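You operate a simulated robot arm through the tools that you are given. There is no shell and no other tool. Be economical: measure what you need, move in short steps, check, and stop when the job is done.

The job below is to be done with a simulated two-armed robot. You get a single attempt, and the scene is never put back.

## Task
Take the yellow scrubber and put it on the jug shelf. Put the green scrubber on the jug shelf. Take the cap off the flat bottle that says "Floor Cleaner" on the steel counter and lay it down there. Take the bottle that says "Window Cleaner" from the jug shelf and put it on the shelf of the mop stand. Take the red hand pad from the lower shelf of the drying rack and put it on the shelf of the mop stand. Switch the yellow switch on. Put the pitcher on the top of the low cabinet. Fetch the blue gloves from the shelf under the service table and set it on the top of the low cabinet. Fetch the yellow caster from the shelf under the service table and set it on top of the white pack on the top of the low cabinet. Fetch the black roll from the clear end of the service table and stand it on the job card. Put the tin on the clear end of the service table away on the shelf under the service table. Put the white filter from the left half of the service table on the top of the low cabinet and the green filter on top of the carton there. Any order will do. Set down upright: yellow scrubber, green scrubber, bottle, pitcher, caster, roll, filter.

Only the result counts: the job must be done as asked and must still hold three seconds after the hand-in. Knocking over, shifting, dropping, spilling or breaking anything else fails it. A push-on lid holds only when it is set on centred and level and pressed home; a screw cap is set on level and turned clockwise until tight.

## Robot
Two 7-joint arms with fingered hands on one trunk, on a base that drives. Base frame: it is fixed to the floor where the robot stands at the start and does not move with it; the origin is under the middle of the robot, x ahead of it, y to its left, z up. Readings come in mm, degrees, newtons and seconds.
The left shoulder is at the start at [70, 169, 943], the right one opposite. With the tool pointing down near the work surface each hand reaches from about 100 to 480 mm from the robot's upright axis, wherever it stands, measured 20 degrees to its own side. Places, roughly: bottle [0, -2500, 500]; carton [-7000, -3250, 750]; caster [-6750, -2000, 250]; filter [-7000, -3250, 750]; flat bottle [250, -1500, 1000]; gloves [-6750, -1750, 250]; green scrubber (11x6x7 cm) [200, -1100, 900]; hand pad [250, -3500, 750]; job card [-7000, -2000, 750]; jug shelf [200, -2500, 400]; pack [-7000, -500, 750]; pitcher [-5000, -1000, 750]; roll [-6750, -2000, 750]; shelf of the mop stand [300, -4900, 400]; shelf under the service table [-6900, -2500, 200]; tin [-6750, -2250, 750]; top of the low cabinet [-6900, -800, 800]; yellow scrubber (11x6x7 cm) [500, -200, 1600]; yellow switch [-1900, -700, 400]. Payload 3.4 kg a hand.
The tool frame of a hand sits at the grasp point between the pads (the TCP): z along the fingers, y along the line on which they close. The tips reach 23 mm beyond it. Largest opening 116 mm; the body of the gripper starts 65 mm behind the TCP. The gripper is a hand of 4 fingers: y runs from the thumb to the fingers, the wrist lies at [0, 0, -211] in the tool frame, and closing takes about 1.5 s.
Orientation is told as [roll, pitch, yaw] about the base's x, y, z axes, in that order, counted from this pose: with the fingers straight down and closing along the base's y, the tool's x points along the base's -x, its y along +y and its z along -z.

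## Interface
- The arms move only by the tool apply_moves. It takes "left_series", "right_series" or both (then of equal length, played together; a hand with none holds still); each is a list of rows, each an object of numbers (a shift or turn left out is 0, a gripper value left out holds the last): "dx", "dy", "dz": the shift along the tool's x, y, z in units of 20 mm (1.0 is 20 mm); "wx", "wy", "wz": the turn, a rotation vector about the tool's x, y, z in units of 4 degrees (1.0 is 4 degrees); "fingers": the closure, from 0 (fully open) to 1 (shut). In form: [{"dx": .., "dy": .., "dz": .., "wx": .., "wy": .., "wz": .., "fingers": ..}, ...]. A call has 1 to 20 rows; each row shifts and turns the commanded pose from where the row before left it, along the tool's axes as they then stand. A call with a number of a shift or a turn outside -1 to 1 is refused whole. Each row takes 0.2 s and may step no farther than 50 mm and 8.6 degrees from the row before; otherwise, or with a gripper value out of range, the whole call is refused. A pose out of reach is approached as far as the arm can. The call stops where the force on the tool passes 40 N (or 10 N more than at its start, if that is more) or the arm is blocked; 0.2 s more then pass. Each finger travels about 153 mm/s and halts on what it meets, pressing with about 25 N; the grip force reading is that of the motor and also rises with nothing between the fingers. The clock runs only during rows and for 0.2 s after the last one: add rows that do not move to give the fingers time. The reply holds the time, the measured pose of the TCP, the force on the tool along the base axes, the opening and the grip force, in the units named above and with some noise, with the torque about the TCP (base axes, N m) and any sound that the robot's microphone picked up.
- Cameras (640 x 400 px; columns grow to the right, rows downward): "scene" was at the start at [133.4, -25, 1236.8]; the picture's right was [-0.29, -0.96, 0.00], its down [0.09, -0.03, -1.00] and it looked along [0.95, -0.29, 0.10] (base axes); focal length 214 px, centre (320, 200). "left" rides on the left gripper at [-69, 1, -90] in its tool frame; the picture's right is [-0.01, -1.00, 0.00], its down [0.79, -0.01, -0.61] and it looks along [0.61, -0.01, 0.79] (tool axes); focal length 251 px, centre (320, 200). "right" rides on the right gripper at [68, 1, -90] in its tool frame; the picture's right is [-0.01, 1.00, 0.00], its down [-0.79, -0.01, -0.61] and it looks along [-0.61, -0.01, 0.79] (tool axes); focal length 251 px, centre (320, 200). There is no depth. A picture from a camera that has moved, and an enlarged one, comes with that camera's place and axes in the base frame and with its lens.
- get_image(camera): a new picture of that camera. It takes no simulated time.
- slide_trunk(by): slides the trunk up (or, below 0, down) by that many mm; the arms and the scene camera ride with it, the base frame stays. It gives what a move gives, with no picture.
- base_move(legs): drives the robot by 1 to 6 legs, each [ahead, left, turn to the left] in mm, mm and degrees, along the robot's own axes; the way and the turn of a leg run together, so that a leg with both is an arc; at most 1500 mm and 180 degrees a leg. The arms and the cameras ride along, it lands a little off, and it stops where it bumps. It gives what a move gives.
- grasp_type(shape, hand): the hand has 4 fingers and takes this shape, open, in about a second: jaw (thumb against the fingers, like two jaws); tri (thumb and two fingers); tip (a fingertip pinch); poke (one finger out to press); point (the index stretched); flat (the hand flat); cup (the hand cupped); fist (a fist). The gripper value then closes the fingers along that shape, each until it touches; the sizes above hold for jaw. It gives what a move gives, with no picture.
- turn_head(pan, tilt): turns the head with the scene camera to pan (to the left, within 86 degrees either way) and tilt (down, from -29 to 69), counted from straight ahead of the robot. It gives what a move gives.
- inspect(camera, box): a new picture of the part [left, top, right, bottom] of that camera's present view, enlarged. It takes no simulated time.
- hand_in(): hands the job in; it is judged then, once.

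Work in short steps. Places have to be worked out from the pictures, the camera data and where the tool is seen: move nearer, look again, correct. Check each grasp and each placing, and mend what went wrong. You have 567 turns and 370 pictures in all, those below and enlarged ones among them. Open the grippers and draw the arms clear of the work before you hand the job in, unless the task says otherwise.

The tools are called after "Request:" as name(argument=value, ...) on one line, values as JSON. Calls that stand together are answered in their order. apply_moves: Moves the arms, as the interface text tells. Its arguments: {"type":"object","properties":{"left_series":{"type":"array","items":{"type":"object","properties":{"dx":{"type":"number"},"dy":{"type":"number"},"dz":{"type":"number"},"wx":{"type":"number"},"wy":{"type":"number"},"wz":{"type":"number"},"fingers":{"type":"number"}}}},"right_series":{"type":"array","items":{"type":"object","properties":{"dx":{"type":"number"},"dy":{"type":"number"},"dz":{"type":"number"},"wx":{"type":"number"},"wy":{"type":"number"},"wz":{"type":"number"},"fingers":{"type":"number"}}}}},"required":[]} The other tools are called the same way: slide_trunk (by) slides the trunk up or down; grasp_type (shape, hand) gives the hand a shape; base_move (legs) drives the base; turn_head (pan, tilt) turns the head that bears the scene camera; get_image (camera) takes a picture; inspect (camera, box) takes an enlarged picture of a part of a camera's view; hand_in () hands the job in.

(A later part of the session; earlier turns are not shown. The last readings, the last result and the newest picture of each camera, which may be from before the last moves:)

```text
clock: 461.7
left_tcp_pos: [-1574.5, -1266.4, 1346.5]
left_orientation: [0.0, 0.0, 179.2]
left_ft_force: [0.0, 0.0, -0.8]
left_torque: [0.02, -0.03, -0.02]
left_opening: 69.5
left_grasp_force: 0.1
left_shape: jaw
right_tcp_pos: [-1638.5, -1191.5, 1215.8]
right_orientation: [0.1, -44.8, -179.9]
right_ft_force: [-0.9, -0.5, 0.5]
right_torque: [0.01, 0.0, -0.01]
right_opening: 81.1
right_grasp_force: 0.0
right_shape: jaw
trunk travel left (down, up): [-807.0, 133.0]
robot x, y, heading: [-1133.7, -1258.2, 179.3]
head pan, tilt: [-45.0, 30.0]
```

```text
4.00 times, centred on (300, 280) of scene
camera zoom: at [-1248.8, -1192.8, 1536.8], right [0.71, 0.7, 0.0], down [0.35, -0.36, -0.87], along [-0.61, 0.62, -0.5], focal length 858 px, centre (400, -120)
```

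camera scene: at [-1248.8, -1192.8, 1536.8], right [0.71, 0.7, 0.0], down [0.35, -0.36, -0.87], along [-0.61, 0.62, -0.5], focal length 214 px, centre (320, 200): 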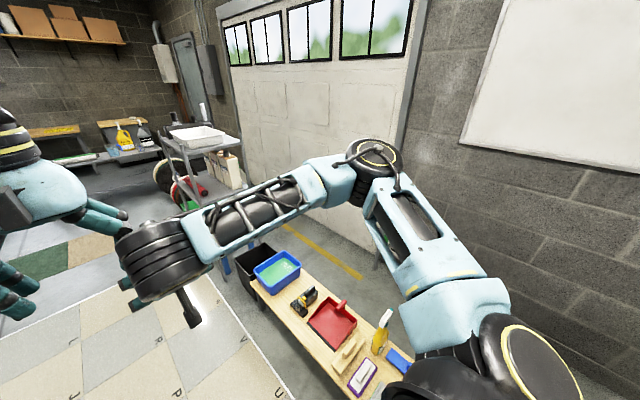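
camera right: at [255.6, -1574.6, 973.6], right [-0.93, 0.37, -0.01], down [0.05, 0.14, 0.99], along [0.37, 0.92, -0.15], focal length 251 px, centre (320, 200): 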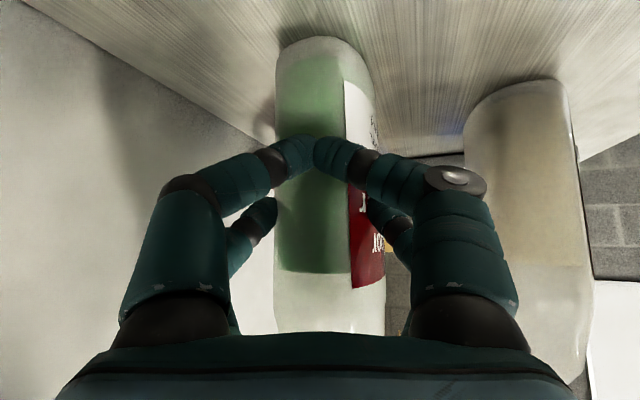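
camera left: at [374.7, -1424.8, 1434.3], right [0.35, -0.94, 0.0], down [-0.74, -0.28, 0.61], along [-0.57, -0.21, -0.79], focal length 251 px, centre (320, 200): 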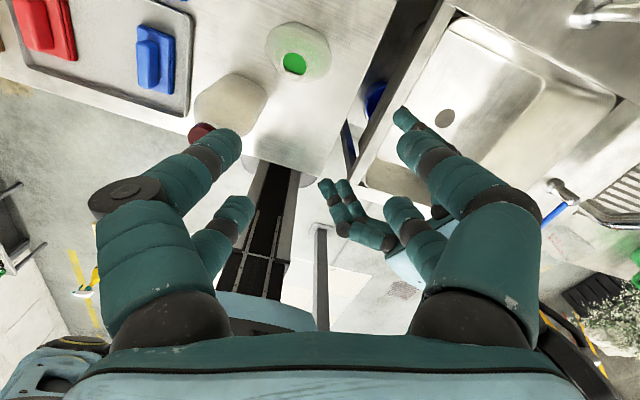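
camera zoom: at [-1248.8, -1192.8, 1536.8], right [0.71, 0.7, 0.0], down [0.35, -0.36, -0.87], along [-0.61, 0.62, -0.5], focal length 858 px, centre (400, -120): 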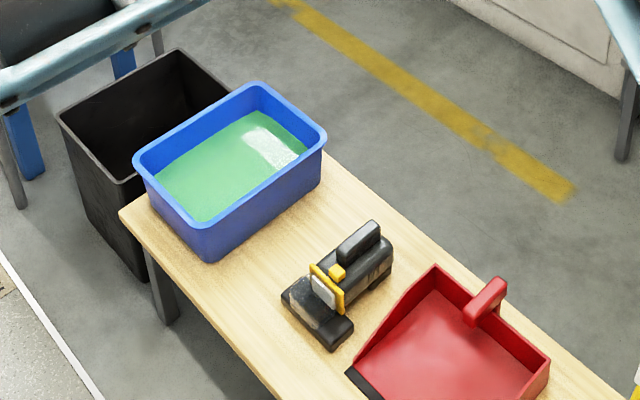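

The yellow switch is on a black hand tool near (-1856,-709) on the low bench. I drive alongside and face it.

Request:
base_move(legs=[[700, 60, 0], [0, 0, -89.3]])

Request:
slide_trunk(by=-350)

Request:
turn_head(pan=0, tilt=45)

Request:
get_image(camera="scene")

```text
clock: 469.3
left_tcp_pos: [-1865.6, -873.6, 1345.8]
left_orientation: [-0.2, 0.0, 91.1]
left_ft_force: [0.1, 0.2, -0.7]
left_torque: [0.03, 0.03, -0.01]
left_opening: 69.4
left_grasp_force: 0.0
left_shape: jaw
right_tcp_pos: [-1791.8, -809.7, 1216.2]
right_orientation: [0.0, -44.7, 92.0]
right_ft_force: [-0.5, -0.3, 0.0]
right_torque: [-0.02, 0.02, 0.0]
right_opening: 81.0
right_grasp_force: 0.2
right_shape: jaw
trunk travel left (down, up): [-807.0, 133.0]
robot x, y, heading: [-1841.9, -1314.8, 90.9]
head pan, tilt: [-45.0, 30.0]
```

```text
clock: 472.7
left_tcp_pos: [-1866.1, -873.8, 995.6]
left_orientation: [-0.1, 0.1, 91.1]
left_ft_force: [0.2, 0.0, 0.5]
left_torque: [-0.02, 0.04, -0.02]
left_opening: 69.7
left_grasp_force: 0.2
left_shape: jaw
right_tcp_pos: [-1792.0, -809.7, 865.2]
right_orientation: [0.2, -44.9, 91.9]
right_ft_force: [0.3, 0.5, -0.3]
right_torque: [0.02, -0.03, 0.01]
right_opening: 80.8
right_grasp_force: 0.0
right_shape: jaw
trunk travel left (down, up): [-457.0, 483.0]
robot x, y, heading: [-1842.6, -1313.8, 91.0]
head pan, tilt: [-45.0, 30.0]
```

```text
clock: 473.9
left_tcp_pos: [-1864.8, -874.5, 996.4]
left_orientation: [0.0, 0.0, 91.1]
left_ft_force: [0.2, 0.0, 0.0]
left_torque: [0.0, -0.02, 0.01]
left_opening: 69.4
left_grasp_force: 0.0
left_shape: jaw
right_tcp_pos: [-1791.3, -809.9, 866.5]
right_orientation: [0.1, -44.8, 91.7]
right_ft_force: [0.8, -0.8, 0.2]
right_torque: [0.01, -0.02, 0.02]
right_opening: 80.8
right_grasp_force: 0.1
right_shape: jaw
trunk travel left (down, up): [-457.0, 483.0]
robot x, y, heading: [-1842.6, -1315.1, 91.2]
head pan, tilt: [0.0, 45.0]
```

```text
203 pictures are left
camera scene: at [-1846.3, -1182.3, 1164.2], right [1.0, 0.02, 0.0], down [0.01, -0.71, -0.71], along [-0.01, 0.71, -0.71], focal length 214 px, centre (320, 200)
```

scene: 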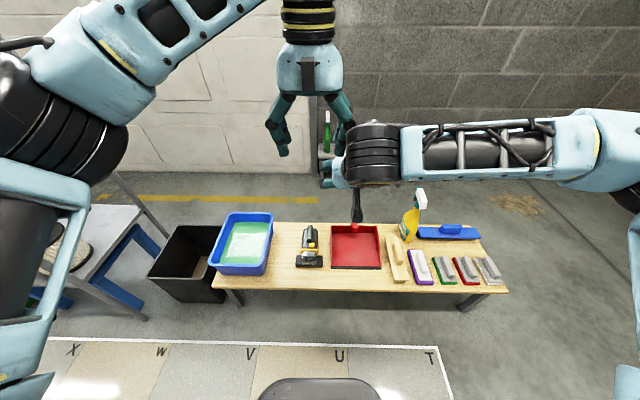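

Request:
inspect(camera="scene", box=[270, 215, 350, 275])

```text
6.67 times, centred on (310, 245) of scene
camera zoom: at [-1846.3, -1182.3, 1164.2], right [1.0, 0.02, 0.0], down [0.01, -0.71, -0.71], along [-0.01, 0.71, -0.71], focal length 1430 px, centre (387, -100)
```

zoom: 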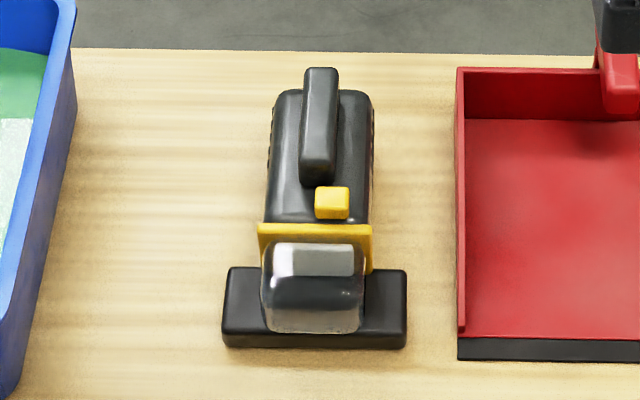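

It's a small hand vacuum with a yellow switch block. I bring the right hand vertical above it, moving the left hand out of the way.

Request:
apply_moves(left_series=[{"dy": 1, "dx": 0.4}, {"dy": 1, "dx": 0.4}, {"dy": 1, "dx": 0.4}, {"dy": 1, "dx": 0.4}, {"dy": 1, "dx": 0.4}, {"dy": 1, "dx": 0.4}, {"dy": 1, "dx": 0.4}, {"dy": 1, "dx": 0.4}, {"dy": 1}, {}, {}, {}, {}, {}], right_series=[{"wy": 1}, {"wy": 1}, {"wy": 1}, {"wy": 1}, {"wy": 1}, {"wy": 1}, {"wy": 1}, {"wy": 1}, {"wy": 1}, {"wy": 1}, {"wy": 1}, {"wy": 0.2}, {}, {}])

Request:
apply_moves(right_series=[{"dy": 1, "dx": -0.5}, {"dy": 1, "dx": -0.5}, {"dy": 1, "dx": -0.5}, {"dy": 0.4, "dx": -0.5}, {}])

Request:
slide_trunk(by=-240)

Request:
get_image(camera="right")

```text
clock: 476.9
left_tcp_pos: [-2044.7, -941.2, 996.2]
left_orientation: [-0.1, -0.1, 91.1]
left_ft_force: [-0.4, 0.5, 0.3]
left_torque: [-0.04, 0.03, 0.0]
left_opening: 69.6
left_grasp_force: 0.0
left_shape: jaw
right_tcp_pos: [-1769.6, -833.6, 873.7]
right_orientation: [0.3, -16.1, 91.9]
right_ft_force: [0.3, -0.1, 0.1]
right_torque: [-0.01, -0.01, -0.01]
right_opening: 80.9
right_grasp_force: 0.0
right_shape: jaw
right hand out of reach, approached as far as the arm can: row 2, 4, 6, 8, 9, 10, 11
trunk travel left (down, up): [-457.0, 483.0]
robot x, y, heading: [-1847.7, -1312.5, 91.1]
head pan, tilt: [0.0, 45.0]
```

```text
clock: 478.1
left_tcp_pos: [-2045.3, -941.7, 995.8]
left_orientation: [0.0, 0.1, 91.1]
left_ft_force: [-0.2, -0.1, 0.0]
left_torque: [-0.02, 0.0, 0.01]
left_opening: 69.6
left_grasp_force: 0.0
left_shape: jaw
right_tcp_pos: [-1769.0, -834.2, 873.8]
right_orientation: [0.3, -16.1, 92.0]
right_ft_force: [-0.7, -0.4, -0.7]
right_torque: [-0.02, -0.02, 0.01]
right_opening: 81.1
right_grasp_force: 0.1
right_shape: jaw
right hand out of reach, approached as far as the arm can: row 1, 2, 3, 4
trunk travel left (down, up): [-457.0, 483.0]
robot x, y, heading: [-1843.7, -1311.3, 91.2]
head pan, tilt: [0.0, 45.0]
```

```text
clock: 480.6
left_tcp_pos: [-2044.4, -941.4, 757.4]
left_orientation: [-0.1, 0.1, 91.1]
left_ft_force: [-0.3, 0.4, -0.6]
left_torque: [0.02, -0.03, 0.0]
left_opening: 69.5
left_grasp_force: 0.0
left_shape: jaw
right_tcp_pos: [-1768.7, -833.9, 634.3]
right_orientation: [0.3, -16.1, 91.9]
right_ft_force: [-0.4, -0.8, -0.1]
right_torque: [0.02, 0.01, 0.03]
right_opening: 81.1
right_grasp_force: 0.1
right_shape: jaw
trunk travel left (down, up): [-217.0, 723.0]
robot x, y, heading: [-1844.4, -1314.8, 91.3]
head pan, tilt: [0.0, 45.0]
```

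```text
201 pictures are left
camera right: at [-1766.5, -925.8, 702.8], right [-1.0, -0.03, 0.01], down [-0.01, 0.6, 0.8], along [-0.03, 0.8, -0.6], focal length 251 px, centre (320, 200)
```

right: 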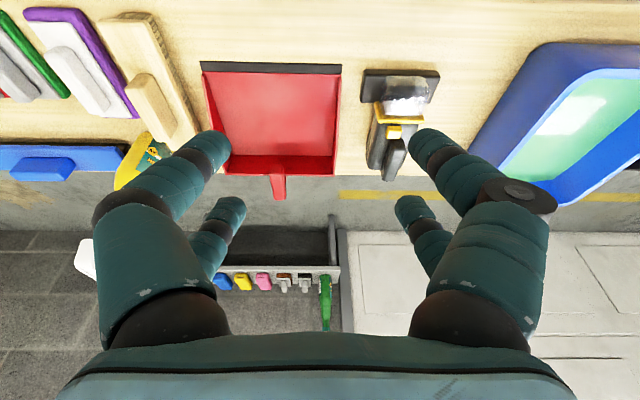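

Switch is at (-1888,-682,390). I drive left 145 and ahead 160, then look closely.

Request:
base_move(legs=[[0, 145, -1.2], [160, 0, 0]])

Request:
apply_moves(right_series=[{"wy": 1}, {"wy": 1}, {"wy": 1}, {"wy": 1}, {"dy": 0.3}, {}])

Request:
get_image(camera="right")

```text
clock: 482.9
left_tcp_pos: [-2183.3, -780.5, 756.2]
left_orientation: [0.0, 0.0, 90.0]
left_ft_force: [0.7, 0.1, 0.4]
left_torque: [-0.02, 0.0, -0.03]
left_opening: 69.4
left_grasp_force: 0.1
left_shape: jaw
right_tcp_pos: [-1908.0, -677.8, 632.9]
right_orientation: [0.3, -16.0, 90.9]
right_ft_force: [0.4, -0.4, -0.6]
right_torque: [0.02, 0.02, 0.01]
right_opening: 80.9
right_grasp_force: 0.1
right_shape: jaw
trunk travel left (down, up): [-217.0, 723.0]
robot x, y, heading: [-1989.2, -1160.5, 90.2]
head pan, tilt: [0.0, 45.0]
```

```text
clock: 484.3
left_tcp_pos: [-2183.2, -781.1, 756.3]
left_orientation: [0.0, 0.0, 90.1]
left_ft_force: [-0.6, 0.0, 0.6]
left_torque: [-0.01, 0.01, -0.01]
left_opening: 69.4
left_grasp_force: 0.0
left_shape: jaw
right_tcp_pos: [-1907.3, -679.4, 633.1]
right_orientation: [0.3, -16.1, 90.8]
right_ft_force: [-0.3, -0.1, -0.2]
right_torque: [0.0, -0.01, 0.02]
right_opening: 81.4
right_grasp_force: 0.1
right_shape: jaw
right hand out of reach, approached as far as the arm can: row 1, 2, 3, 4, 5
trunk travel left (down, up): [-217.0, 723.0]
robot x, y, heading: [-1994.3, -1160.0, 90.1]
head pan, tilt: [0.0, 45.0]
```

```text
200 pictures are left
camera right: at [-1905.8, -770.8, 702.7], right [-1.0, -0.01, 0.01], down [0.0, 0.6, 0.8], along [-0.01, 0.8, -0.6], focal length 251 px, centre (320, 200)
```

right: 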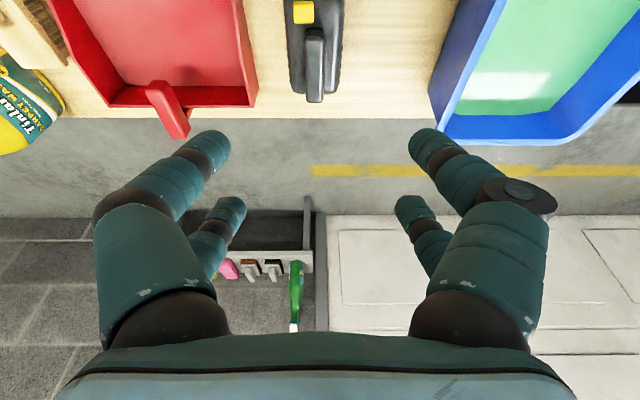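

The right arm is in an awkward configuration; I move it out to its own side, level it, and come back.

Request:
apply_moves(right_series=[{"dy": -1, "dx": 0.6}, {"dy": -1, "dx": 0.6}, {"dy": -1, "dx": 0.6}, {"dy": -1, "dx": 0.6}, {"dy": -1, "dx": 0.6}, {"dy": -1, "dx": 0.6}, {"dy": -1, "dx": 0.6}, {"dy": -1, "dx": 0.6}, {"wy": 1}, {"wy": 1}, {"wy": 1}, {"wy": 1}, {}])

Request:
apply_moves(right_series=[{"dy": 1, "dx": -0.3}, {"dy": 1, "dx": -0.3}, {"dy": 1, "dx": -0.3}, {"dy": 1, "dx": -0.3}, {"dy": 1, "dx": -0.3}, {"dy": 1, "dx": -0.3}, {"dy": 1, "dx": -0.3}, {}])

Request:
get_image(camera="right")

```text
clock: 487.1
left_tcp_pos: [-2183.2, -780.8, 756.7]
left_orientation: [-0.1, 0.0, 90.0]
left_ft_force: [0.5, 1.1, -0.2]
left_torque: [0.0, 0.0, 0.0]
left_opening: 69.6
left_grasp_force: 0.1
left_shape: jaw
right_tcp_pos: [-1745.4, -767.9, 606.1]
right_orientation: [0.2, 0.0, 91.0]
right_ft_force: [-0.2, 0.4, 0.1]
right_torque: [-0.05, -0.01, 0.01]
right_opening: 80.9
right_grasp_force: 0.1
right_shape: jaw
trunk travel left (down, up): [-217.0, 723.0]
robot x, y, heading: [-1991.7, -1156.2, 89.8]
head pan, tilt: [0.0, 45.0]
```

```text
clock: 488.9
left_tcp_pos: [-2183.3, -781.8, 755.8]
left_orientation: [0.0, 0.0, 90.0]
left_ft_force: [-0.4, 0.6, 0.3]
left_torque: [-0.02, -0.03, 0.0]
left_opening: 69.6
left_grasp_force: 0.0
left_shape: jaw
right_tcp_pos: [-1887.6, -727.9, 608.4]
right_orientation: [0.2, -0.1, 91.1]
right_ft_force: [-0.5, 0.4, 0.3]
right_torque: [0.03, 0.02, 0.03]
right_opening: 80.8
right_grasp_force: 0.1
right_shape: jaw
trunk travel left (down, up): [-217.0, 723.0]
robot x, y, heading: [-1992.2, -1156.3, 90.2]
head pan, tilt: [0.0, 45.0]
```

```text
199 pictures are left
camera right: at [-1885.8, -797.9, 699.1], right [-1.0, -0.01, 0.01], down [0.0, 0.79, 0.61], along [-0.01, 0.61, -0.79], focal length 251 px, centre (320, 200)
```

right: 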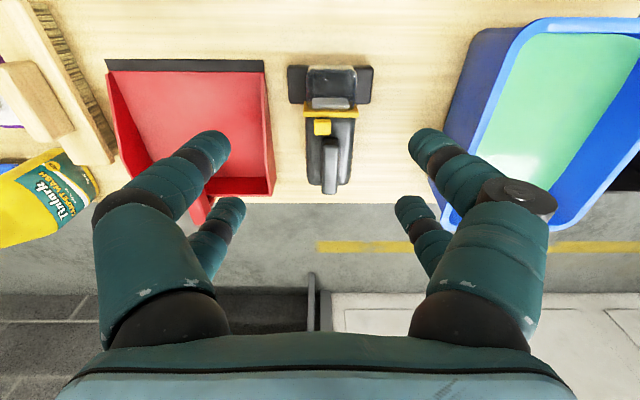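

Now vertical over the tool. I zoom on the switch.

Request:
inspect(camera="right", box=[280, 60, 390, 200])

Request:
grasp_type(hand="right", shape="poke")

Request:
get_image(camera="right")

```text
2.86 times, centred on (335, 130) of right
camera zoom: at [-1885.8, -797.9, 699.1], right [-1.0, -0.01, 0.01], down [0.0, 0.79, 0.61], along [-0.01, 0.61, -0.79], focal length 718 px, centre (277, 400)
```

zoom: 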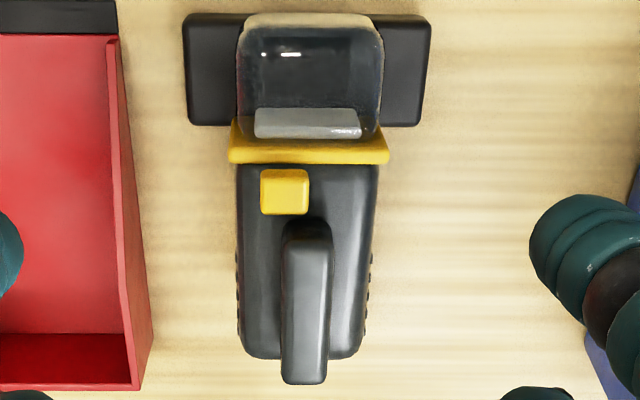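

```text
clock: 489.8
left_tcp_pos: [-2183.9, -781.7, 756.2]
left_orientation: [0.1, 0.0, 89.9]
left_ft_force: [0.2, -0.4, 1.2]
left_torque: [-0.04, -0.01, 0.02]
left_opening: 69.3
left_grasp_force: 0.0
left_shape: jaw
right_tcp_pos: [-1886.8, -728.7, 606.9]
right_orientation: [0.3, -0.1, 91.0]
right_ft_force: [0.5, -0.4, -0.1]
right_torque: [0.01, 0.04, 0.01]
right_opening: 0.0
right_grasp_force: 0.1
right_shape: poke
trunk travel left (down, up): [-217.0, 723.0]
robot x, y, heading: [-1990.7, -1155.3, 90.2]
head pan, tilt: [0.0, 45.0]
```

```text
197 pictures are left
camera right: at [-1885.6, -797.9, 699.1], right [-1.0, -0.01, 0.01], down [0.0, 0.79, 0.61], along [-0.01, 0.61, -0.79], focal length 251 px, centre (320, 200)
```

right: 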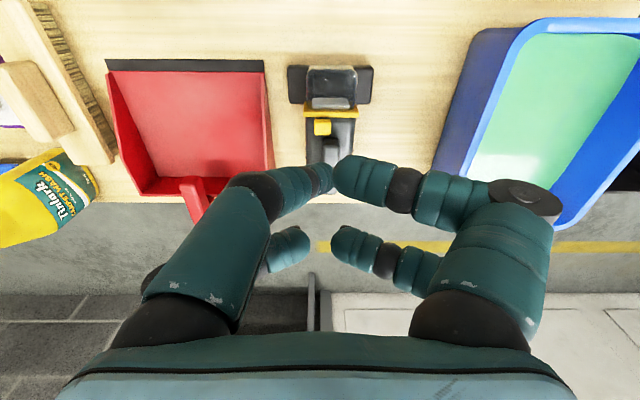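

The poke finger's tip lies on the tool axis. I place it above the switch (−1890,−680) and lower.

Request:
apply_moves(right_series=[{"dx": -0.82, "dy": 0.07}, {"dx": -0.82, "dy": 0.07}, {"dx": -0.8, "dy": 0.05}, {}])

Request:
slide_trunk(by=-140)

Request:
get_image(camera="right")

```text
clock: 490.8
left_tcp_pos: [-2184.2, -781.0, 756.1]
left_orientation: [0.0, -0.1, 90.0]
left_ft_force: [-0.2, -0.2, -0.5]
left_torque: [-0.01, -0.03, 0.01]
left_opening: 69.6
left_grasp_force: 0.1
left_shape: jaw
right_tcp_pos: [-1879.5, -686.8, 606.7]
right_orientation: [0.4, -0.2, 91.0]
right_ft_force: [0.2, -0.2, 0.3]
right_torque: [0.01, -0.01, 0.01]
right_opening: 0.0
right_grasp_force: 0.0
right_shape: poke
right hand out of reach, approached as far as the arm can: row 2, 3
trunk travel left (down, up): [-217.0, 723.0]
robot x, y, heading: [-1990.6, -1158.2, 90.1]
head pan, tilt: [0.0, 45.0]
```

```text
clock: 492.5
left_tcp_pos: [-2184.9, -781.1, 616.3]
left_orientation: [-0.1, 0.0, 90.0]
left_ft_force: [-0.1, 0.0, -0.4]
left_torque: [-0.01, -0.01, -0.02]
left_opening: 69.4
left_grasp_force: 0.1
left_shape: jaw
right_tcp_pos: [-1880.2, -686.7, 465.0]
right_orientation: [0.4, -0.1, 91.1]
right_ft_force: [-0.6, -0.2, 0.4]
right_torque: [0.04, 0.01, 0.01]
right_opening: 0.1
right_grasp_force: 0.1
right_shape: poke
trunk travel left (down, up): [-77.0, 863.0]
robot x, y, heading: [-1991.3, -1157.6, 90.3]
head pan, tilt: [0.0, 45.0]
```

```text
196 pictures are left
camera right: at [-1878.5, -756.7, 557.5], right [-1.0, -0.01, 0.01], down [0.0, 0.79, 0.61], along [-0.01, 0.61, -0.79], focal length 251 px, centre (320, 200)
```

right: 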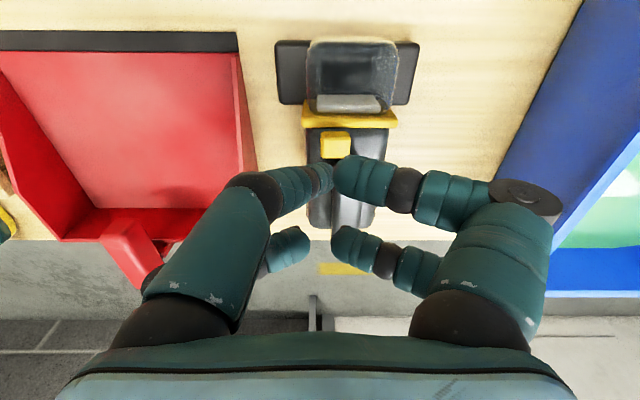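

Fine-position using the base (20 ahead, 15 left) then the arm.

Request:
base_move(legs=[[22, 12, 0]])

Request:
get_image(camera="right")

```text
clock: 493.3
left_tcp_pos: [-2196.5, -759.3, 616.4]
left_orientation: [0.1, 0.1, 90.1]
left_ft_force: [-0.5, -0.1, 0.5]
left_torque: [0.01, -0.02, -0.03]
left_opening: 69.5
left_grasp_force: 0.0
left_shape: jaw
right_tcp_pos: [-1891.7, -665.8, 466.1]
right_orientation: [0.4, -0.1, 91.0]
right_ft_force: [0.2, 0.6, 0.3]
right_torque: [-0.03, 0.02, 0.03]
right_opening: 0.2
right_grasp_force: 0.0
right_shape: poke
trunk travel left (down, up): [-77.0, 863.0]
robot x, y, heading: [-2003.2, -1136.1, 90.1]
head pan, tilt: [0.0, 45.0]
```

```text
195 pictures are left
camera right: at [-1891.0, -734.4, 557.4], right [-1.0, -0.01, 0.01], down [0.0, 0.79, 0.61], along [-0.01, 0.61, -0.79], focal length 251 px, centre (320, 200)
```

right: 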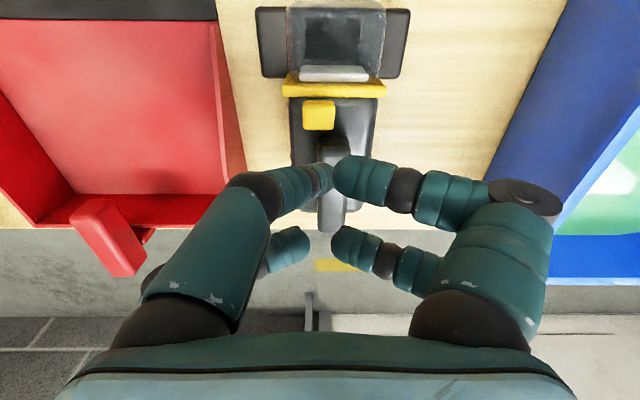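

Back the hand 13 mm and descend slowly.

Request:
apply_moves(right_series=[{"dx": 0.65}, {"dz": 0.6}, {"dz": 0.6}, {}])

Request:
get_image(camera="right")

```text
clock: 494.3
left_tcp_pos: [-2196.0, -759.2, 616.5]
left_orientation: [0.0, -0.1, 90.0]
left_ft_force: [-0.4, -0.5, 0.5]
left_torque: [0.02, -0.02, 0.03]
left_opening: 69.5
left_grasp_force: 0.1
left_shape: jaw
right_tcp_pos: [-1892.0, -677.7, 442.3]
right_orientation: [0.3, -0.2, 91.0]
right_ft_force: [0.5, -0.6, 0.5]
right_torque: [0.0, 0.01, 0.04]
right_opening: 0.0
right_grasp_force: 0.0
right_shape: poke
trunk travel left (down, up): [-77.0, 863.0]
robot x, y, heading: [-2002.7, -1138.9, 90.4]
head pan, tilt: [0.0, 45.0]
```

```text
194 pictures are left
camera right: at [-1890.6, -747.7, 533.4], right [-1.0, -0.01, 0.01], down [0.0, 0.79, 0.61], along [-0.01, 0.61, -0.79], focal length 251 px, centre (320, 200)
```

right: 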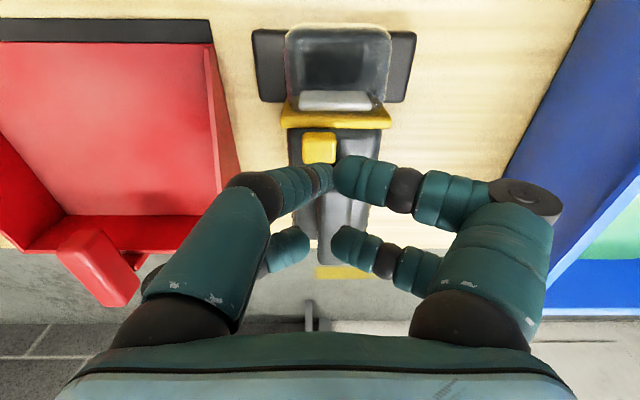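

Continue down in 3 mm steps, watching force and sound.

Request:
apply_moves(right_series=[{"dz": 0.15}, {"dz": 0.15}, {"dz": 0.15}, {"dz": 0.15}, {"dz": 0.15}, {"dz": 0.15}, {"dz": 0.15}])

Request:
apply_moves(right_series=[{"dz": 0.1}, {"dz": 0.1}, {"dz": 0.1}, {"dz": 0.1}])

Request:
get_image(camera="right")

```text
clock: 495.9
left_tcp_pos: [-2196.6, -760.0, 615.7]
left_orientation: [0.0, 0.0, 90.0]
left_ft_force: [-0.4, 0.0, -0.2]
left_torque: [-0.02, 0.02, 0.02]
left_opening: 69.9
left_grasp_force: 0.1
left_shape: jaw
right_tcp_pos: [-1893.3, -676.9, 421.2]
right_orientation: [0.4, -0.2, 91.1]
right_ft_force: [-0.8, -0.6, 0.0]
right_torque: [0.02, 0.01, 0.01]
right_opening: 0.2
right_grasp_force: 0.0
right_shape: poke
trunk travel left (down, up): [-77.0, 863.0]
robot x, y, heading: [-2001.9, -1140.9, 90.4]
head pan, tilt: [0.0, 45.0]
```

```text
clock: 496.9
left_tcp_pos: [-2197.1, -759.6, 615.8]
left_orientation: [-0.1, -0.1, 90.0]
left_ft_force: [0.5, -0.5, -0.7]
left_torque: [0.01, 0.01, 0.02]
left_opening: 69.5
left_grasp_force: 0.0
left_shape: jaw
right_tcp_pos: [-1893.3, -677.9, 415.0]
right_orientation: [0.5, -0.3, 91.1]
right_ft_force: [0.1, 0.4, 10.4]
right_torque: [-0.03, -0.04, 0.0]
right_opening: 0.1
right_grasp_force: 0.0
right_shape: poke
trunk travel left (down, up): [-77.0, 863.0]
robot x, y, heading: [-2002.0, -1140.2, 90.4]
head pan, tilt: [0.0, 45.0]
```

```text
193 pictures are left
camera right: at [-1891.6, -747.7, 505.7], right [-1.0, -0.01, 0.01], down [0.0, 0.79, 0.61], along [-0.01, 0.61, -0.79], focal length 251 px, centre (320, 200)
```

right: 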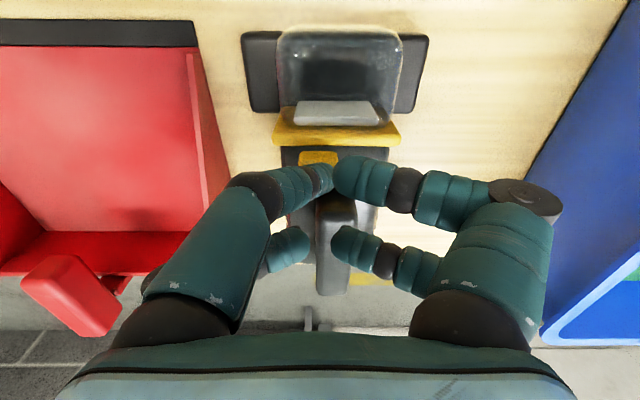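

Contact at 10 N. Press a little further.

Request:
apply_moves(right_series=[{"dz": 0.1}, {"dz": 0.1}, {"dz": 0.1}, {}])

Request:
apply_moves(right_series=[{"dz": -0.5}, {"dz": -1}, {"dz": -1}, {"dx": 0.8, "dz": -0.5}, {"dx": 0.8}, {}])

Request:
inspect(camera="right", box=[250, 40, 410, 140])

```text
clock: 497.7
left_tcp_pos: [-2197.6, -761.0, 616.9]
left_orientation: [-0.1, -0.3, 89.9]
left_ft_force: [0.1, -0.6, -0.2]
left_torque: [0.02, 0.01, 0.04]
left_opening: 69.5
left_grasp_force: 0.1
left_shape: jaw
right_tcp_pos: [-1893.8, -676.0, 413.2]
right_orientation: [0.6, -0.8, 91.0]
right_ft_force: [-0.4, -7.1, 34.1]
right_torque: [-0.3, 0.09, 0.03]
right_opening: 0.0
right_grasp_force: 0.1
right_shape: poke
trunk travel left (down, up): [-77.0, 863.0]
robot x, y, heading: [-2004.3, -1135.3, 90.3]
head pan, tilt: [0.0, 45.0]
stopped in row 4 (right hand): the force on the tool passed its limit at 41 N (the readings are from after the stop); the commanded pose is now the measured one
```

```text
clock: 499.1
left_tcp_pos: [-2196.3, -759.7, 615.5]
left_orientation: [0.0, 0.0, 89.9]
left_ft_force: [0.0, 0.1, -0.5]
left_torque: [-0.01, 0.06, 0.0]
left_opening: 69.5
left_grasp_force: 0.2
left_shape: jaw
right_tcp_pos: [-1891.7, -709.1, 467.4]
right_orientation: [0.5, -0.4, 90.9]
right_ft_force: [-0.4, -0.3, -0.1]
right_torque: [-0.02, -0.04, -0.03]
right_opening: 0.0
right_grasp_force: 0.1
right_shape: poke
trunk travel left (down, up): [-77.0, 863.0]
robot x, y, heading: [-2002.9, -1136.9, 90.3]
head pan, tilt: [0.0, 45.0]
```

```text
4.00 times, centred on (330, 90) of right
camera zoom: at [-1890.1, -779.6, 558.8], right [-1.0, -0.01, 0.01], down [0.0, 0.79, 0.61], along [-0.01, 0.61, -0.79], focal length 1006 px, centre (280, 640)
```

zoom: 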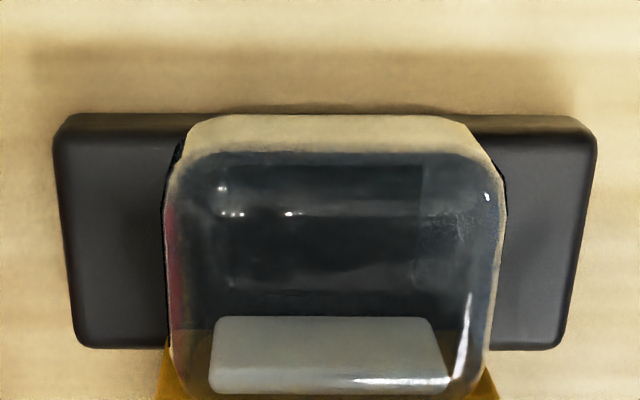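

No click: it isn't a push button. I look at the switch again.

Request:
inspect(camera="right", box=[270, 90, 400, 230])

```text
2.86 times, centred on (335, 160) of right
camera zoom: at [-1890.1, -779.6, 558.8], right [-1.0, -0.01, 0.01], down [0.0, 0.79, 0.61], along [-0.01, 0.61, -0.79], focal length 718 px, centre (277, 314)
```

zoom: 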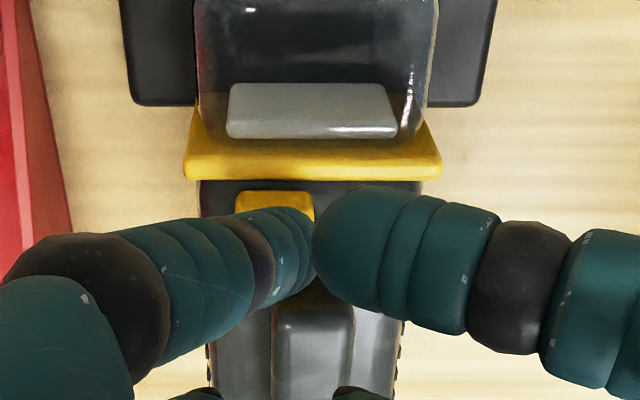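

It looks like a slider, offset toward +x on the body. I'll place the fingertip on its +x side and push gently toward -x.

Request:
apply_moves(right_series=[{"dy": -0.65}, {"dy": -0.65, "dx": -0.7}, {"dx": -0.8}, {"dz": 0.9}, {"dz": 0.9}, {"dz": 0.4}, {}])

Request:
inspect(camera="right", box=[240, 90, 440, 230])

```text
clock: 500.7
left_tcp_pos: [-2195.3, -759.1, 615.2]
left_orientation: [0.0, 0.0, 90.0]
left_ft_force: [0.5, -0.3, 0.5]
left_torque: [-0.01, -0.02, 0.01]
left_opening: 69.6
left_grasp_force: 0.1
left_shape: jaw
right_tcp_pos: [-1865.5, -678.6, 426.2]
right_orientation: [0.6, -0.3, 91.0]
right_ft_force: [-0.3, 0.8, -0.2]
right_torque: [-0.01, -0.03, 0.01]
right_opening: 0.1
right_grasp_force: 0.1
right_shape: poke
trunk travel left (down, up): [-77.0, 863.0]
robot x, y, heading: [-2003.1, -1136.5, 90.5]
head pan, tilt: [0.0, 45.0]
```

```text
2.86 times, centred on (340, 160) of right
camera zoom: at [-1864.3, -748.7, 516.3], right [-1.0, -0.01, 0.01], down [0.0, 0.79, 0.61], along [-0.01, 0.61, -0.79], focal length 718 px, centre (263, 314)
```

zoom: 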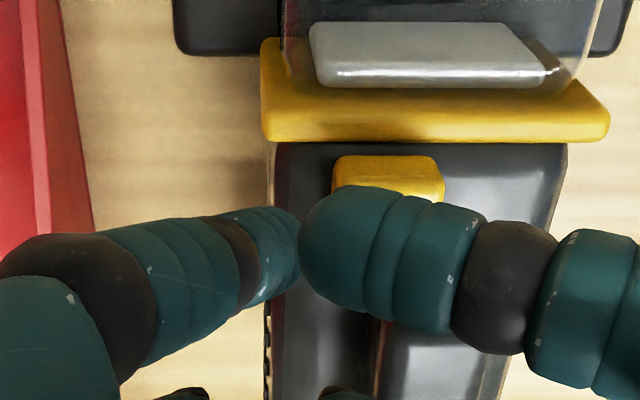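

I check the poke hand's actual shape with the scene camera.

Request:
turn_head(pan=-15, tilt=40)

Request:
inspect(camera="scene", box=[240, 120, 440, 280])

```text
clock: 501.5
left_tcp_pos: [-2196.4, -759.7, 616.2]
left_orientation: [0.0, 0.1, 90.0]
left_ft_force: [0.5, 0.1, 0.4]
left_torque: [-0.02, 0.0, 0.01]
left_opening: 69.2
left_grasp_force: 0.1
left_shape: jaw
right_tcp_pos: [-1865.7, -678.3, 426.0]
right_orientation: [0.5, -0.3, 91.0]
right_ft_force: [0.1, 0.4, -0.3]
right_torque: [0.01, 0.0, 0.03]
right_opening: 0.0
right_grasp_force: 0.1
right_shape: poke
trunk travel left (down, up): [-77.0, 863.0]
robot x, y, heading: [-2002.0, -1136.9, 90.2]
head pan, tilt: [-15.0, 40.0]
```

```text
2.50 times, centred on (340, 200) of scene
camera zoom: at [-1981.0, -1002.9, 791.4], right [0.97, -0.25, 0.0], down [-0.16, -0.62, -0.77], along [0.2, 0.74, -0.64], focal length 536 px, centre (270, 200)
```

zoom: 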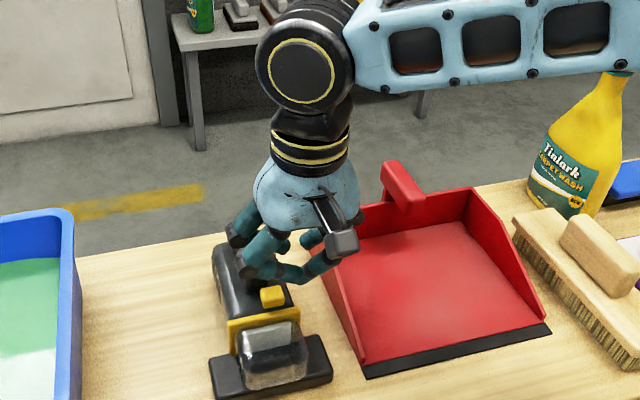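

I'll try dragging: press lightly on top of the block and slide toward -x.

Request:
apply_moves(right_series=[{"dy": 0.65, "dz": -0.3}, {"dy": 0.65}, {"dz": 0.3}, {"dz": 0.15}, {"dz": 0.15}, {"dz": 0.15}, {"dz": 0.1}, {}])

Request:
apply_moves(right_series=[{"dy": 0.2}, {"dy": 0.2}, {"dy": 0.2}, {"dy": 0.2}, {"dy": 0.2}, {}])

Request:
inspect(camera="scene", box=[240, 120, 440, 280])

```text
clock: 503.3
left_tcp_pos: [-2195.5, -760.5, 616.8]
left_orientation: [-0.1, -0.2, 89.9]
left_ft_force: [-1.5, 0.0, -0.3]
left_torque: [-0.01, 0.02, -0.02]
left_opening: 69.5
left_grasp_force: 0.1
left_shape: jaw
right_tcp_pos: [-1892.9, -678.8, 414.7]
right_orientation: [0.5, -0.5, 90.8]
right_ft_force: [1.0, -0.7, 10.4]
right_torque: [-0.04, -0.03, 0.0]
right_opening: 0.1
right_grasp_force: 0.1
right_shape: poke
trunk travel left (down, up): [-77.0, 863.0]
robot x, y, heading: [-2001.1, -1134.7, 90.3]
head pan, tilt: [-15.0, 40.0]
```

```text
clock: 504.7
left_tcp_pos: [-2197.1, -759.9, 617.3]
left_orientation: [-0.1, -0.1, 90.0]
left_ft_force: [0.4, -0.8, 0.0]
left_torque: [0.01, 0.01, -0.01]
left_opening: 69.6
left_grasp_force: 0.1
left_shape: jaw
right_tcp_pos: [-1901.2, -679.4, 414.3]
right_orientation: [0.5, -0.6, 91.0]
right_ft_force: [0.2, -1.6, 12.9]
right_torque: [-0.05, -0.02, 0.0]
right_opening: 0.3
right_grasp_force: 0.0
right_shape: poke
right hand out of reach, approached as far as the arm can: row 3, 4, 5
trunk travel left (down, up): [-77.0, 863.0]
robot x, y, heading: [-2001.3, -1135.9, 90.3]
head pan, tilt: [-15.0, 40.0]
```

```text
2.50 times, centred on (340, 200) of scene
camera zoom: at [-1981.2, -1004.0, 791.7], right [0.97, -0.26, 0.0], down [-0.16, -0.62, -0.77], along [0.2, 0.74, -0.64], focal length 536 px, centre (270, 200)
```

zoom: 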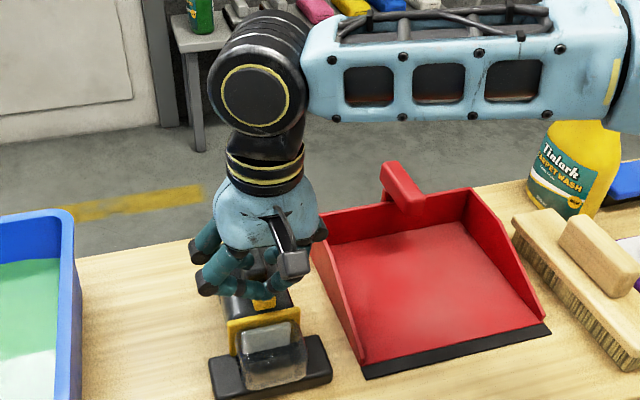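

I lift away and look at whether anything changed.

Request:
apply_moves(right_series=[{"dz": -1}, {"dz": -1}, {"dz": -1}, {"dz": -1}, {"dz": -1}, {"dx": 1}, {"dx": 1}, {"dx": 1}, {}])

Request:
inspect(camera="scene", box=[270, 170, 370, 250])

Request:
get_image(camera="right")

```text
clock: 506.7
left_tcp_pos: [-2195.6, -759.0, 616.3]
left_orientation: [0.0, 0.0, 90.1]
left_ft_force: [-0.5, 1.0, 1.0]
left_torque: [0.0, -0.01, 0.01]
left_opening: 69.6
left_grasp_force: 0.1
left_shape: jaw
right_tcp_pos: [-1898.9, -740.8, 513.1]
right_orientation: [0.4, -0.4, 90.9]
right_ft_force: [0.9, 0.3, 0.4]
right_torque: [-0.01, 0.01, 0.03]
right_opening: 0.0
right_grasp_force: 0.1
right_shape: poke
trunk travel left (down, up): [-77.0, 863.0]
robot x, y, heading: [-2000.4, -1132.0, 90.1]
head pan, tilt: [-15.0, 40.0]
```

```text
5.00 times, centred on (320, 210) of scene
camera zoom: at [-1980.9, -1003.0, 791.5], right [0.97, -0.26, 0.0], down [-0.16, -0.62, -0.77], along [0.2, 0.74, -0.64], focal length 1072 px, centre (320, 150)
```

zoom: 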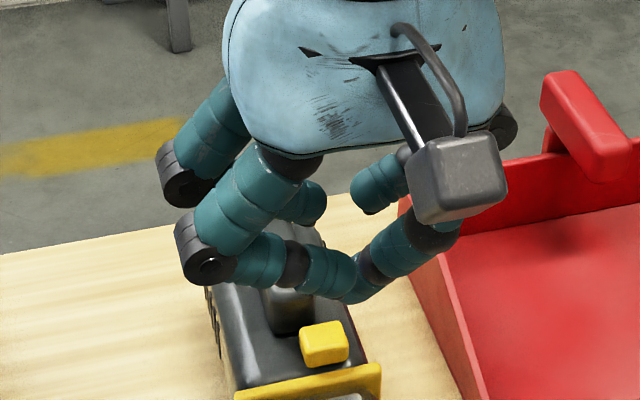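

```text
186 pictures are left
camera right: at [-1897.8, -810.9, 605.0], right [-1.0, -0.01, 0.01], down [0.0, 0.79, 0.61], along [-0.01, 0.61, -0.79], focal length 251 px, centre (320, 200)
```

right: 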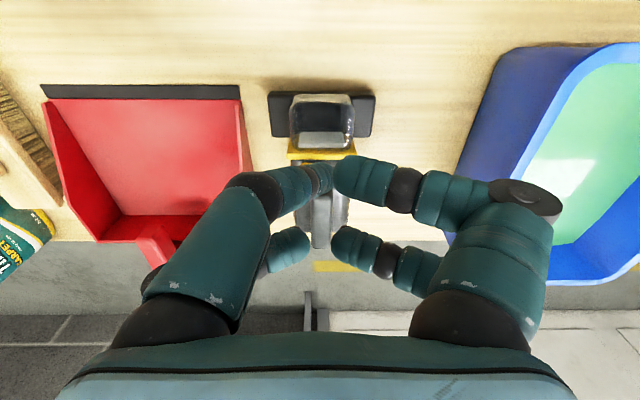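

The block is unchanged. I'll use a closed jaw yawed 90°, so one finger pair can push the block's +x side squarely toward -x.

Request:
grasp_type(hand="right", shape="jaw")

Request:
apply_moves(right_series=[{"wz": -1, "fingers": 1}, {"wz": -1}, {"wz": -1}, {"wz": -1}, {"wz": -1}, {"wz": -1}, {"wz": -1}, {"wz": -1}, {"wz": -1}, {"wz": -1}, {"wz": -1}, {"wz": -1}, {"wz": -1}, {"wz": -1}, {"wz": -1}, {"wz": -1}, {"wz": -1}, {"wz": -1}, {"wz": -1}, {"wz": -1}])

Request:
apply_moves(right_series=[{"wz": -1}, {"wz": -1}, {"wz": -0.7}, {"dx": 1}, {"dx": 1}, {"dx": 1}, {}])

Request:
get_image(camera="right")

```text
clock: 507.6
left_tcp_pos: [-2196.0, -759.4, 616.1]
left_orientation: [0.0, 0.1, 90.1]
left_ft_force: [0.5, 0.3, -0.9]
left_torque: [0.0, -0.03, -0.01]
left_opening: 69.5
left_grasp_force: 0.0
left_shape: jaw
right_tcp_pos: [-1899.2, -740.0, 514.2]
right_orientation: [0.4, -0.4, 91.0]
right_ft_force: [-0.1, 0.1, 0.3]
right_torque: [0.0, 0.05, 0.02]
right_opening: 115.9
right_grasp_force: 0.1
right_shape: jaw
trunk travel left (down, up): [-77.0, 863.0]
robot x, y, heading: [-2003.7, -1134.0, 90.0]
head pan, tilt: [-15.0, 40.0]
```

```text
clock: 511.8
left_tcp_pos: [-2196.1, -758.8, 615.8]
left_orientation: [0.0, 0.1, 90.0]
left_ft_force: [-0.2, 0.4, 0.0]
left_torque: [0.0, -0.03, -0.02]
left_opening: 69.8
left_grasp_force: 0.1
left_shape: jaw
right_tcp_pos: [-1899.7, -739.7, 513.2]
right_orientation: [-0.3, -0.5, 170.9]
right_ft_force: [-0.4, 0.3, 0.2]
right_torque: [0.01, 0.01, 0.0]
right_opening: 0.0
right_grasp_force: 25.1
right_shape: jaw
trunk travel left (down, up): [-77.0, 863.0]
robot x, y, heading: [-2002.6, -1139.0, 90.1]
head pan, tilt: [-15.0, 40.0]
```

```text
clock: 513.4
left_tcp_pos: [-2196.6, -758.5, 615.0]
left_orientation: [0.0, 0.0, 90.1]
left_ft_force: [-0.5, -0.4, 0.6]
left_torque: [0.0, -0.02, -0.01]
left_opening: 69.5
left_grasp_force: 0.1
left_shape: jaw
right_tcp_pos: [-1839.4, -739.5, 512.4]
right_orientation: [-0.5, -0.4, -178.2]
right_ft_force: [0.3, 0.4, -0.4]
right_torque: [0.0, 0.01, -0.02]
right_opening: 0.0
right_grasp_force: 24.2
right_shape: jaw
trunk travel left (down, up): [-77.0, 863.0]
robot x, y, heading: [-2003.0, -1140.3, 90.0]
head pan, tilt: [-15.0, 40.0]
```

```text
185 pictures are left
camera right: at [-1769.8, -737.8, 603.9], right [0.02, -1.0, -0.01], down [-0.79, -0.02, 0.61], along [-0.61, -0.01, -0.79], focal length 251 px, centre (320, 200)
```

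right: 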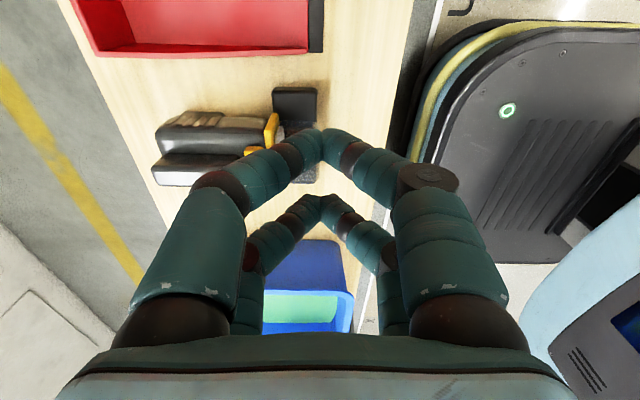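

Move to y≈-681 with the fingers just beyond the +x side, then down.

Request:
apply_moves(right_series=[{"dx": 0.5, "dy": -0.5}, {"dy": -0.8}, {"dy": -0.8}, {"dy": -0.8}, {"dz": 1}, {"dz": 1}, {"dz": 1}, {"dz": 1}, {"dz": 0.8}, {}])

Request:
get_image(camera="right")

Request:
inspect(camera="scene", box=[270, 170, 370, 250])

```text
clock: 515.6
left_tcp_pos: [-2196.8, -759.1, 616.1]
left_orientation: [0.1, 0.0, 89.9]
left_ft_force: [-0.2, 0.3, -0.1]
left_torque: [-0.02, 0.01, -0.02]
left_opening: 69.3
left_grasp_force: 0.2
left_shape: jaw
right_tcp_pos: [-1830.9, -679.8, 419.2]
right_orientation: [-0.3, -0.5, -178.4]
right_ft_force: [0.3, 0.6, -0.2]
right_torque: [0.0, -0.04, -0.05]
right_opening: 0.0
right_grasp_force: 25.1
right_shape: jaw
trunk travel left (down, up): [-77.0, 863.0]
robot x, y, heading: [-2001.1, -1137.0, 90.2]
head pan, tilt: [-15.0, 40.0]
```

```text
184 pictures are left
camera right: at [-1761.9, -679.6, 509.6], right [0.02, -1.0, -0.01], down [-0.79, -0.02, 0.61], along [-0.61, -0.01, -0.79], focal length 251 px, centre (320, 200)
```

right: 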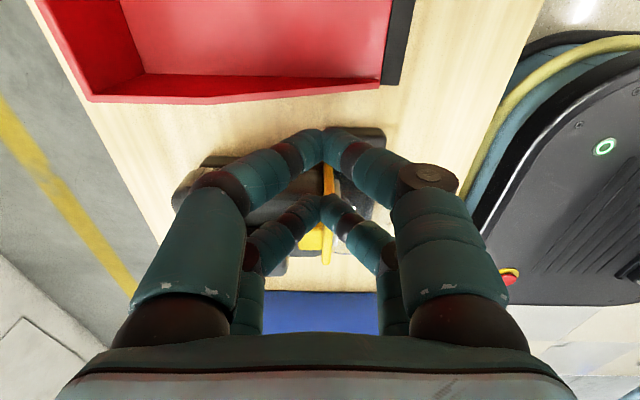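

```text
5.00 times, centred on (320, 210) of scene
camera zoom: at [-1980.9, -1002.9, 791.4], right [0.97, -0.26, 0.0], down [-0.16, -0.62, -0.77], along [0.2, 0.74, -0.64], focal length 1072 px, centre (320, 150)
```

zoom: 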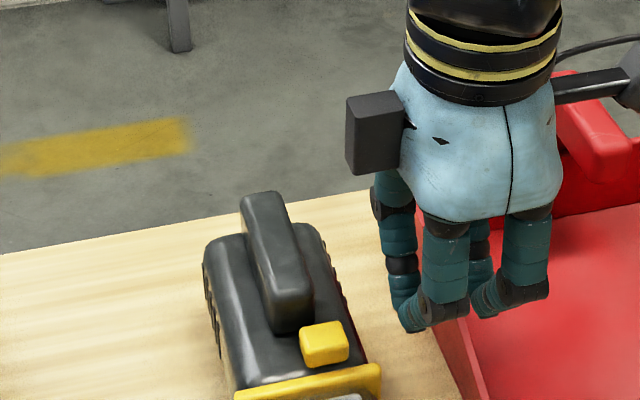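

Clear view: leading fingertip is right of the block. Lower 9 mm and push toward -x in small steps.

Request:
apply_moves(right_series=[{"dz": 0.45}, {"dx": -0.4}, {"dx": -0.4}, {"dx": -0.3}, {}])

Request:
inspect(camera="scene", box=[270, 170, 370, 250])

```text
clock: 516.8
left_tcp_pos: [-2195.3, -759.3, 616.7]
left_orientation: [0.0, 0.0, 90.0]
left_ft_force: [-0.5, -0.7, -0.6]
left_torque: [-0.01, 0.0, 0.0]
left_opening: 69.6
left_grasp_force: 0.0
left_shape: jaw
right_tcp_pos: [-1852.5, -680.0, 409.3]
right_orientation: [-0.5, -0.5, -178.2]
right_ft_force: [-0.3, -0.6, -0.1]
right_torque: [-0.04, 0.01, -0.03]
right_opening: 0.0
right_grasp_force: 25.4
right_shape: jaw
trunk travel left (down, up): [-77.0, 863.0]
robot x, y, heading: [-2000.1, -1132.3, 90.3]
head pan, tilt: [-15.0, 40.0]
```

```text
5.00 times, centred on (320, 210) of scene
camera zoom: at [-1980.9, -1002.9, 791.4], right [0.97, -0.26, 0.0], down [-0.16, -0.62, -0.77], along [0.2, 0.74, -0.64], focal length 1072 px, centre (320, 150)
```

zoom: 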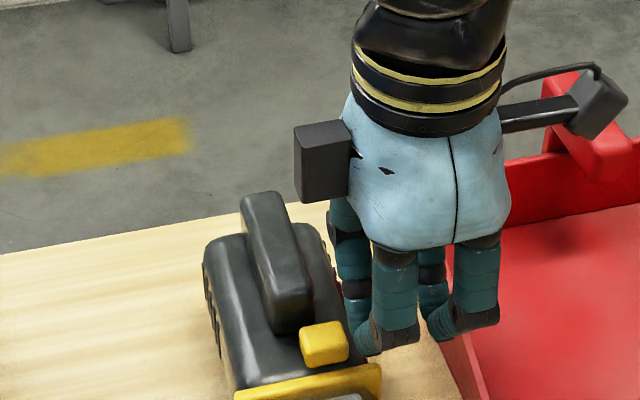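

Tip is at the block's side. Push on in 3 mm steps.

Request:
apply_moves(right_series=[{"dx": -0.15}, {"dx": -0.15}, {"dx": -0.15}, {"dx": -0.15}])

Request:
inspect(camera="scene", box=[270, 170, 370, 250])

```text
clock: 517.8
left_tcp_pos: [-2196.0, -759.1, 615.9]
left_orientation: [0.0, -0.1, 89.9]
left_ft_force: [0.5, 0.2, -0.1]
left_torque: [0.0, 0.0, 0.02]
left_opening: 69.4
left_grasp_force: 0.0
left_shape: jaw
right_tcp_pos: [-1865.0, -680.7, 409.1]
right_orientation: [-0.5, -0.5, -178.3]
right_ft_force: [-0.3, -0.6, 0.8]
right_torque: [0.0, -0.05, 0.02]
right_opening: 0.0
right_grasp_force: 25.0
right_shape: jaw
trunk travel left (down, up): [-77.0, 863.0]
robot x, y, heading: [-1999.5, -1130.4, 90.3]
head pan, tilt: [-15.0, 40.0]
```

```text
5.00 times, centred on (320, 210) of scene
camera zoom: at [-1980.9, -1003.0, 791.4], right [0.97, -0.26, 0.0], down [-0.16, -0.62, -0.77], along [0.2, 0.74, -0.64], focal length 1072 px, centre (320, 150)
```

zoom: 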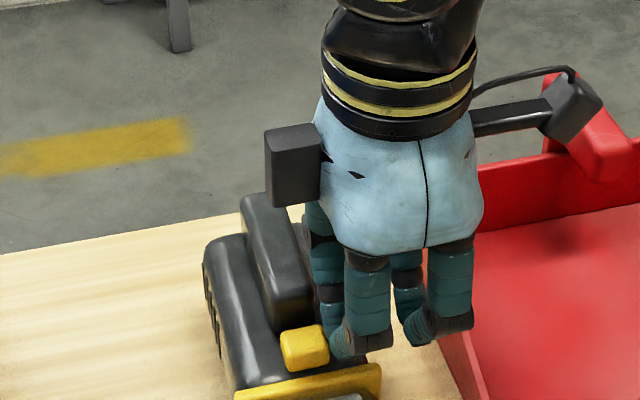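

The slider is moving. Continue.

Request:
apply_moves(right_series=[{"dx": -0.15}, {"dx": -0.15}, {"dx": -0.15}])

Request:
inspect(camera="scene", box=[270, 170, 370, 250])

```text
clock: 518.6
left_tcp_pos: [-2197.2, -759.9, 616.4]
left_orientation: [-0.1, 0.0, 90.0]
left_ft_force: [-0.3, 0.0, -0.1]
left_torque: [0.03, 0.02, 0.0]
left_opening: 69.6
left_grasp_force: 0.0
left_shape: jaw
right_tcp_pos: [-1874.5, -680.5, 410.0]
right_orientation: [-0.4, -0.6, -178.2]
right_ft_force: [-0.5, -0.8, 0.3]
right_torque: [0.0, -0.05, 0.01]
right_opening: 0.0
right_grasp_force: 25.0
right_shape: jaw
trunk travel left (down, up): [-77.0, 863.0]
robot x, y, heading: [-2001.9, -1137.4, 90.2]
head pan, tilt: [-15.0, 40.0]
heard: click
```

```text
5.00 times, centred on (320, 210) of scene
camera zoom: at [-1980.9, -1003.0, 791.4], right [0.97, -0.26, 0.0], down [-0.16, -0.62, -0.77], along [0.2, 0.74, -0.64], focal length 1072 px, centre (320, 150)
```

zoom: 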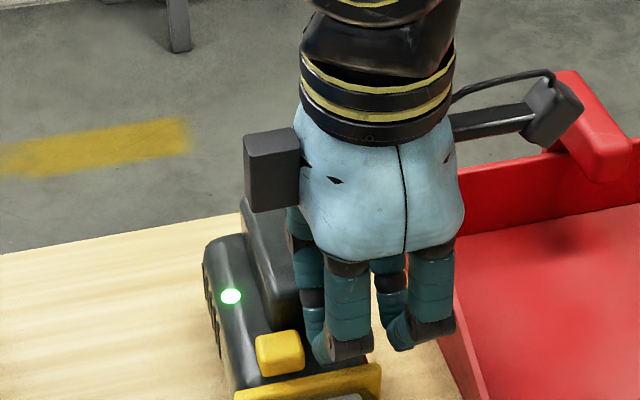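

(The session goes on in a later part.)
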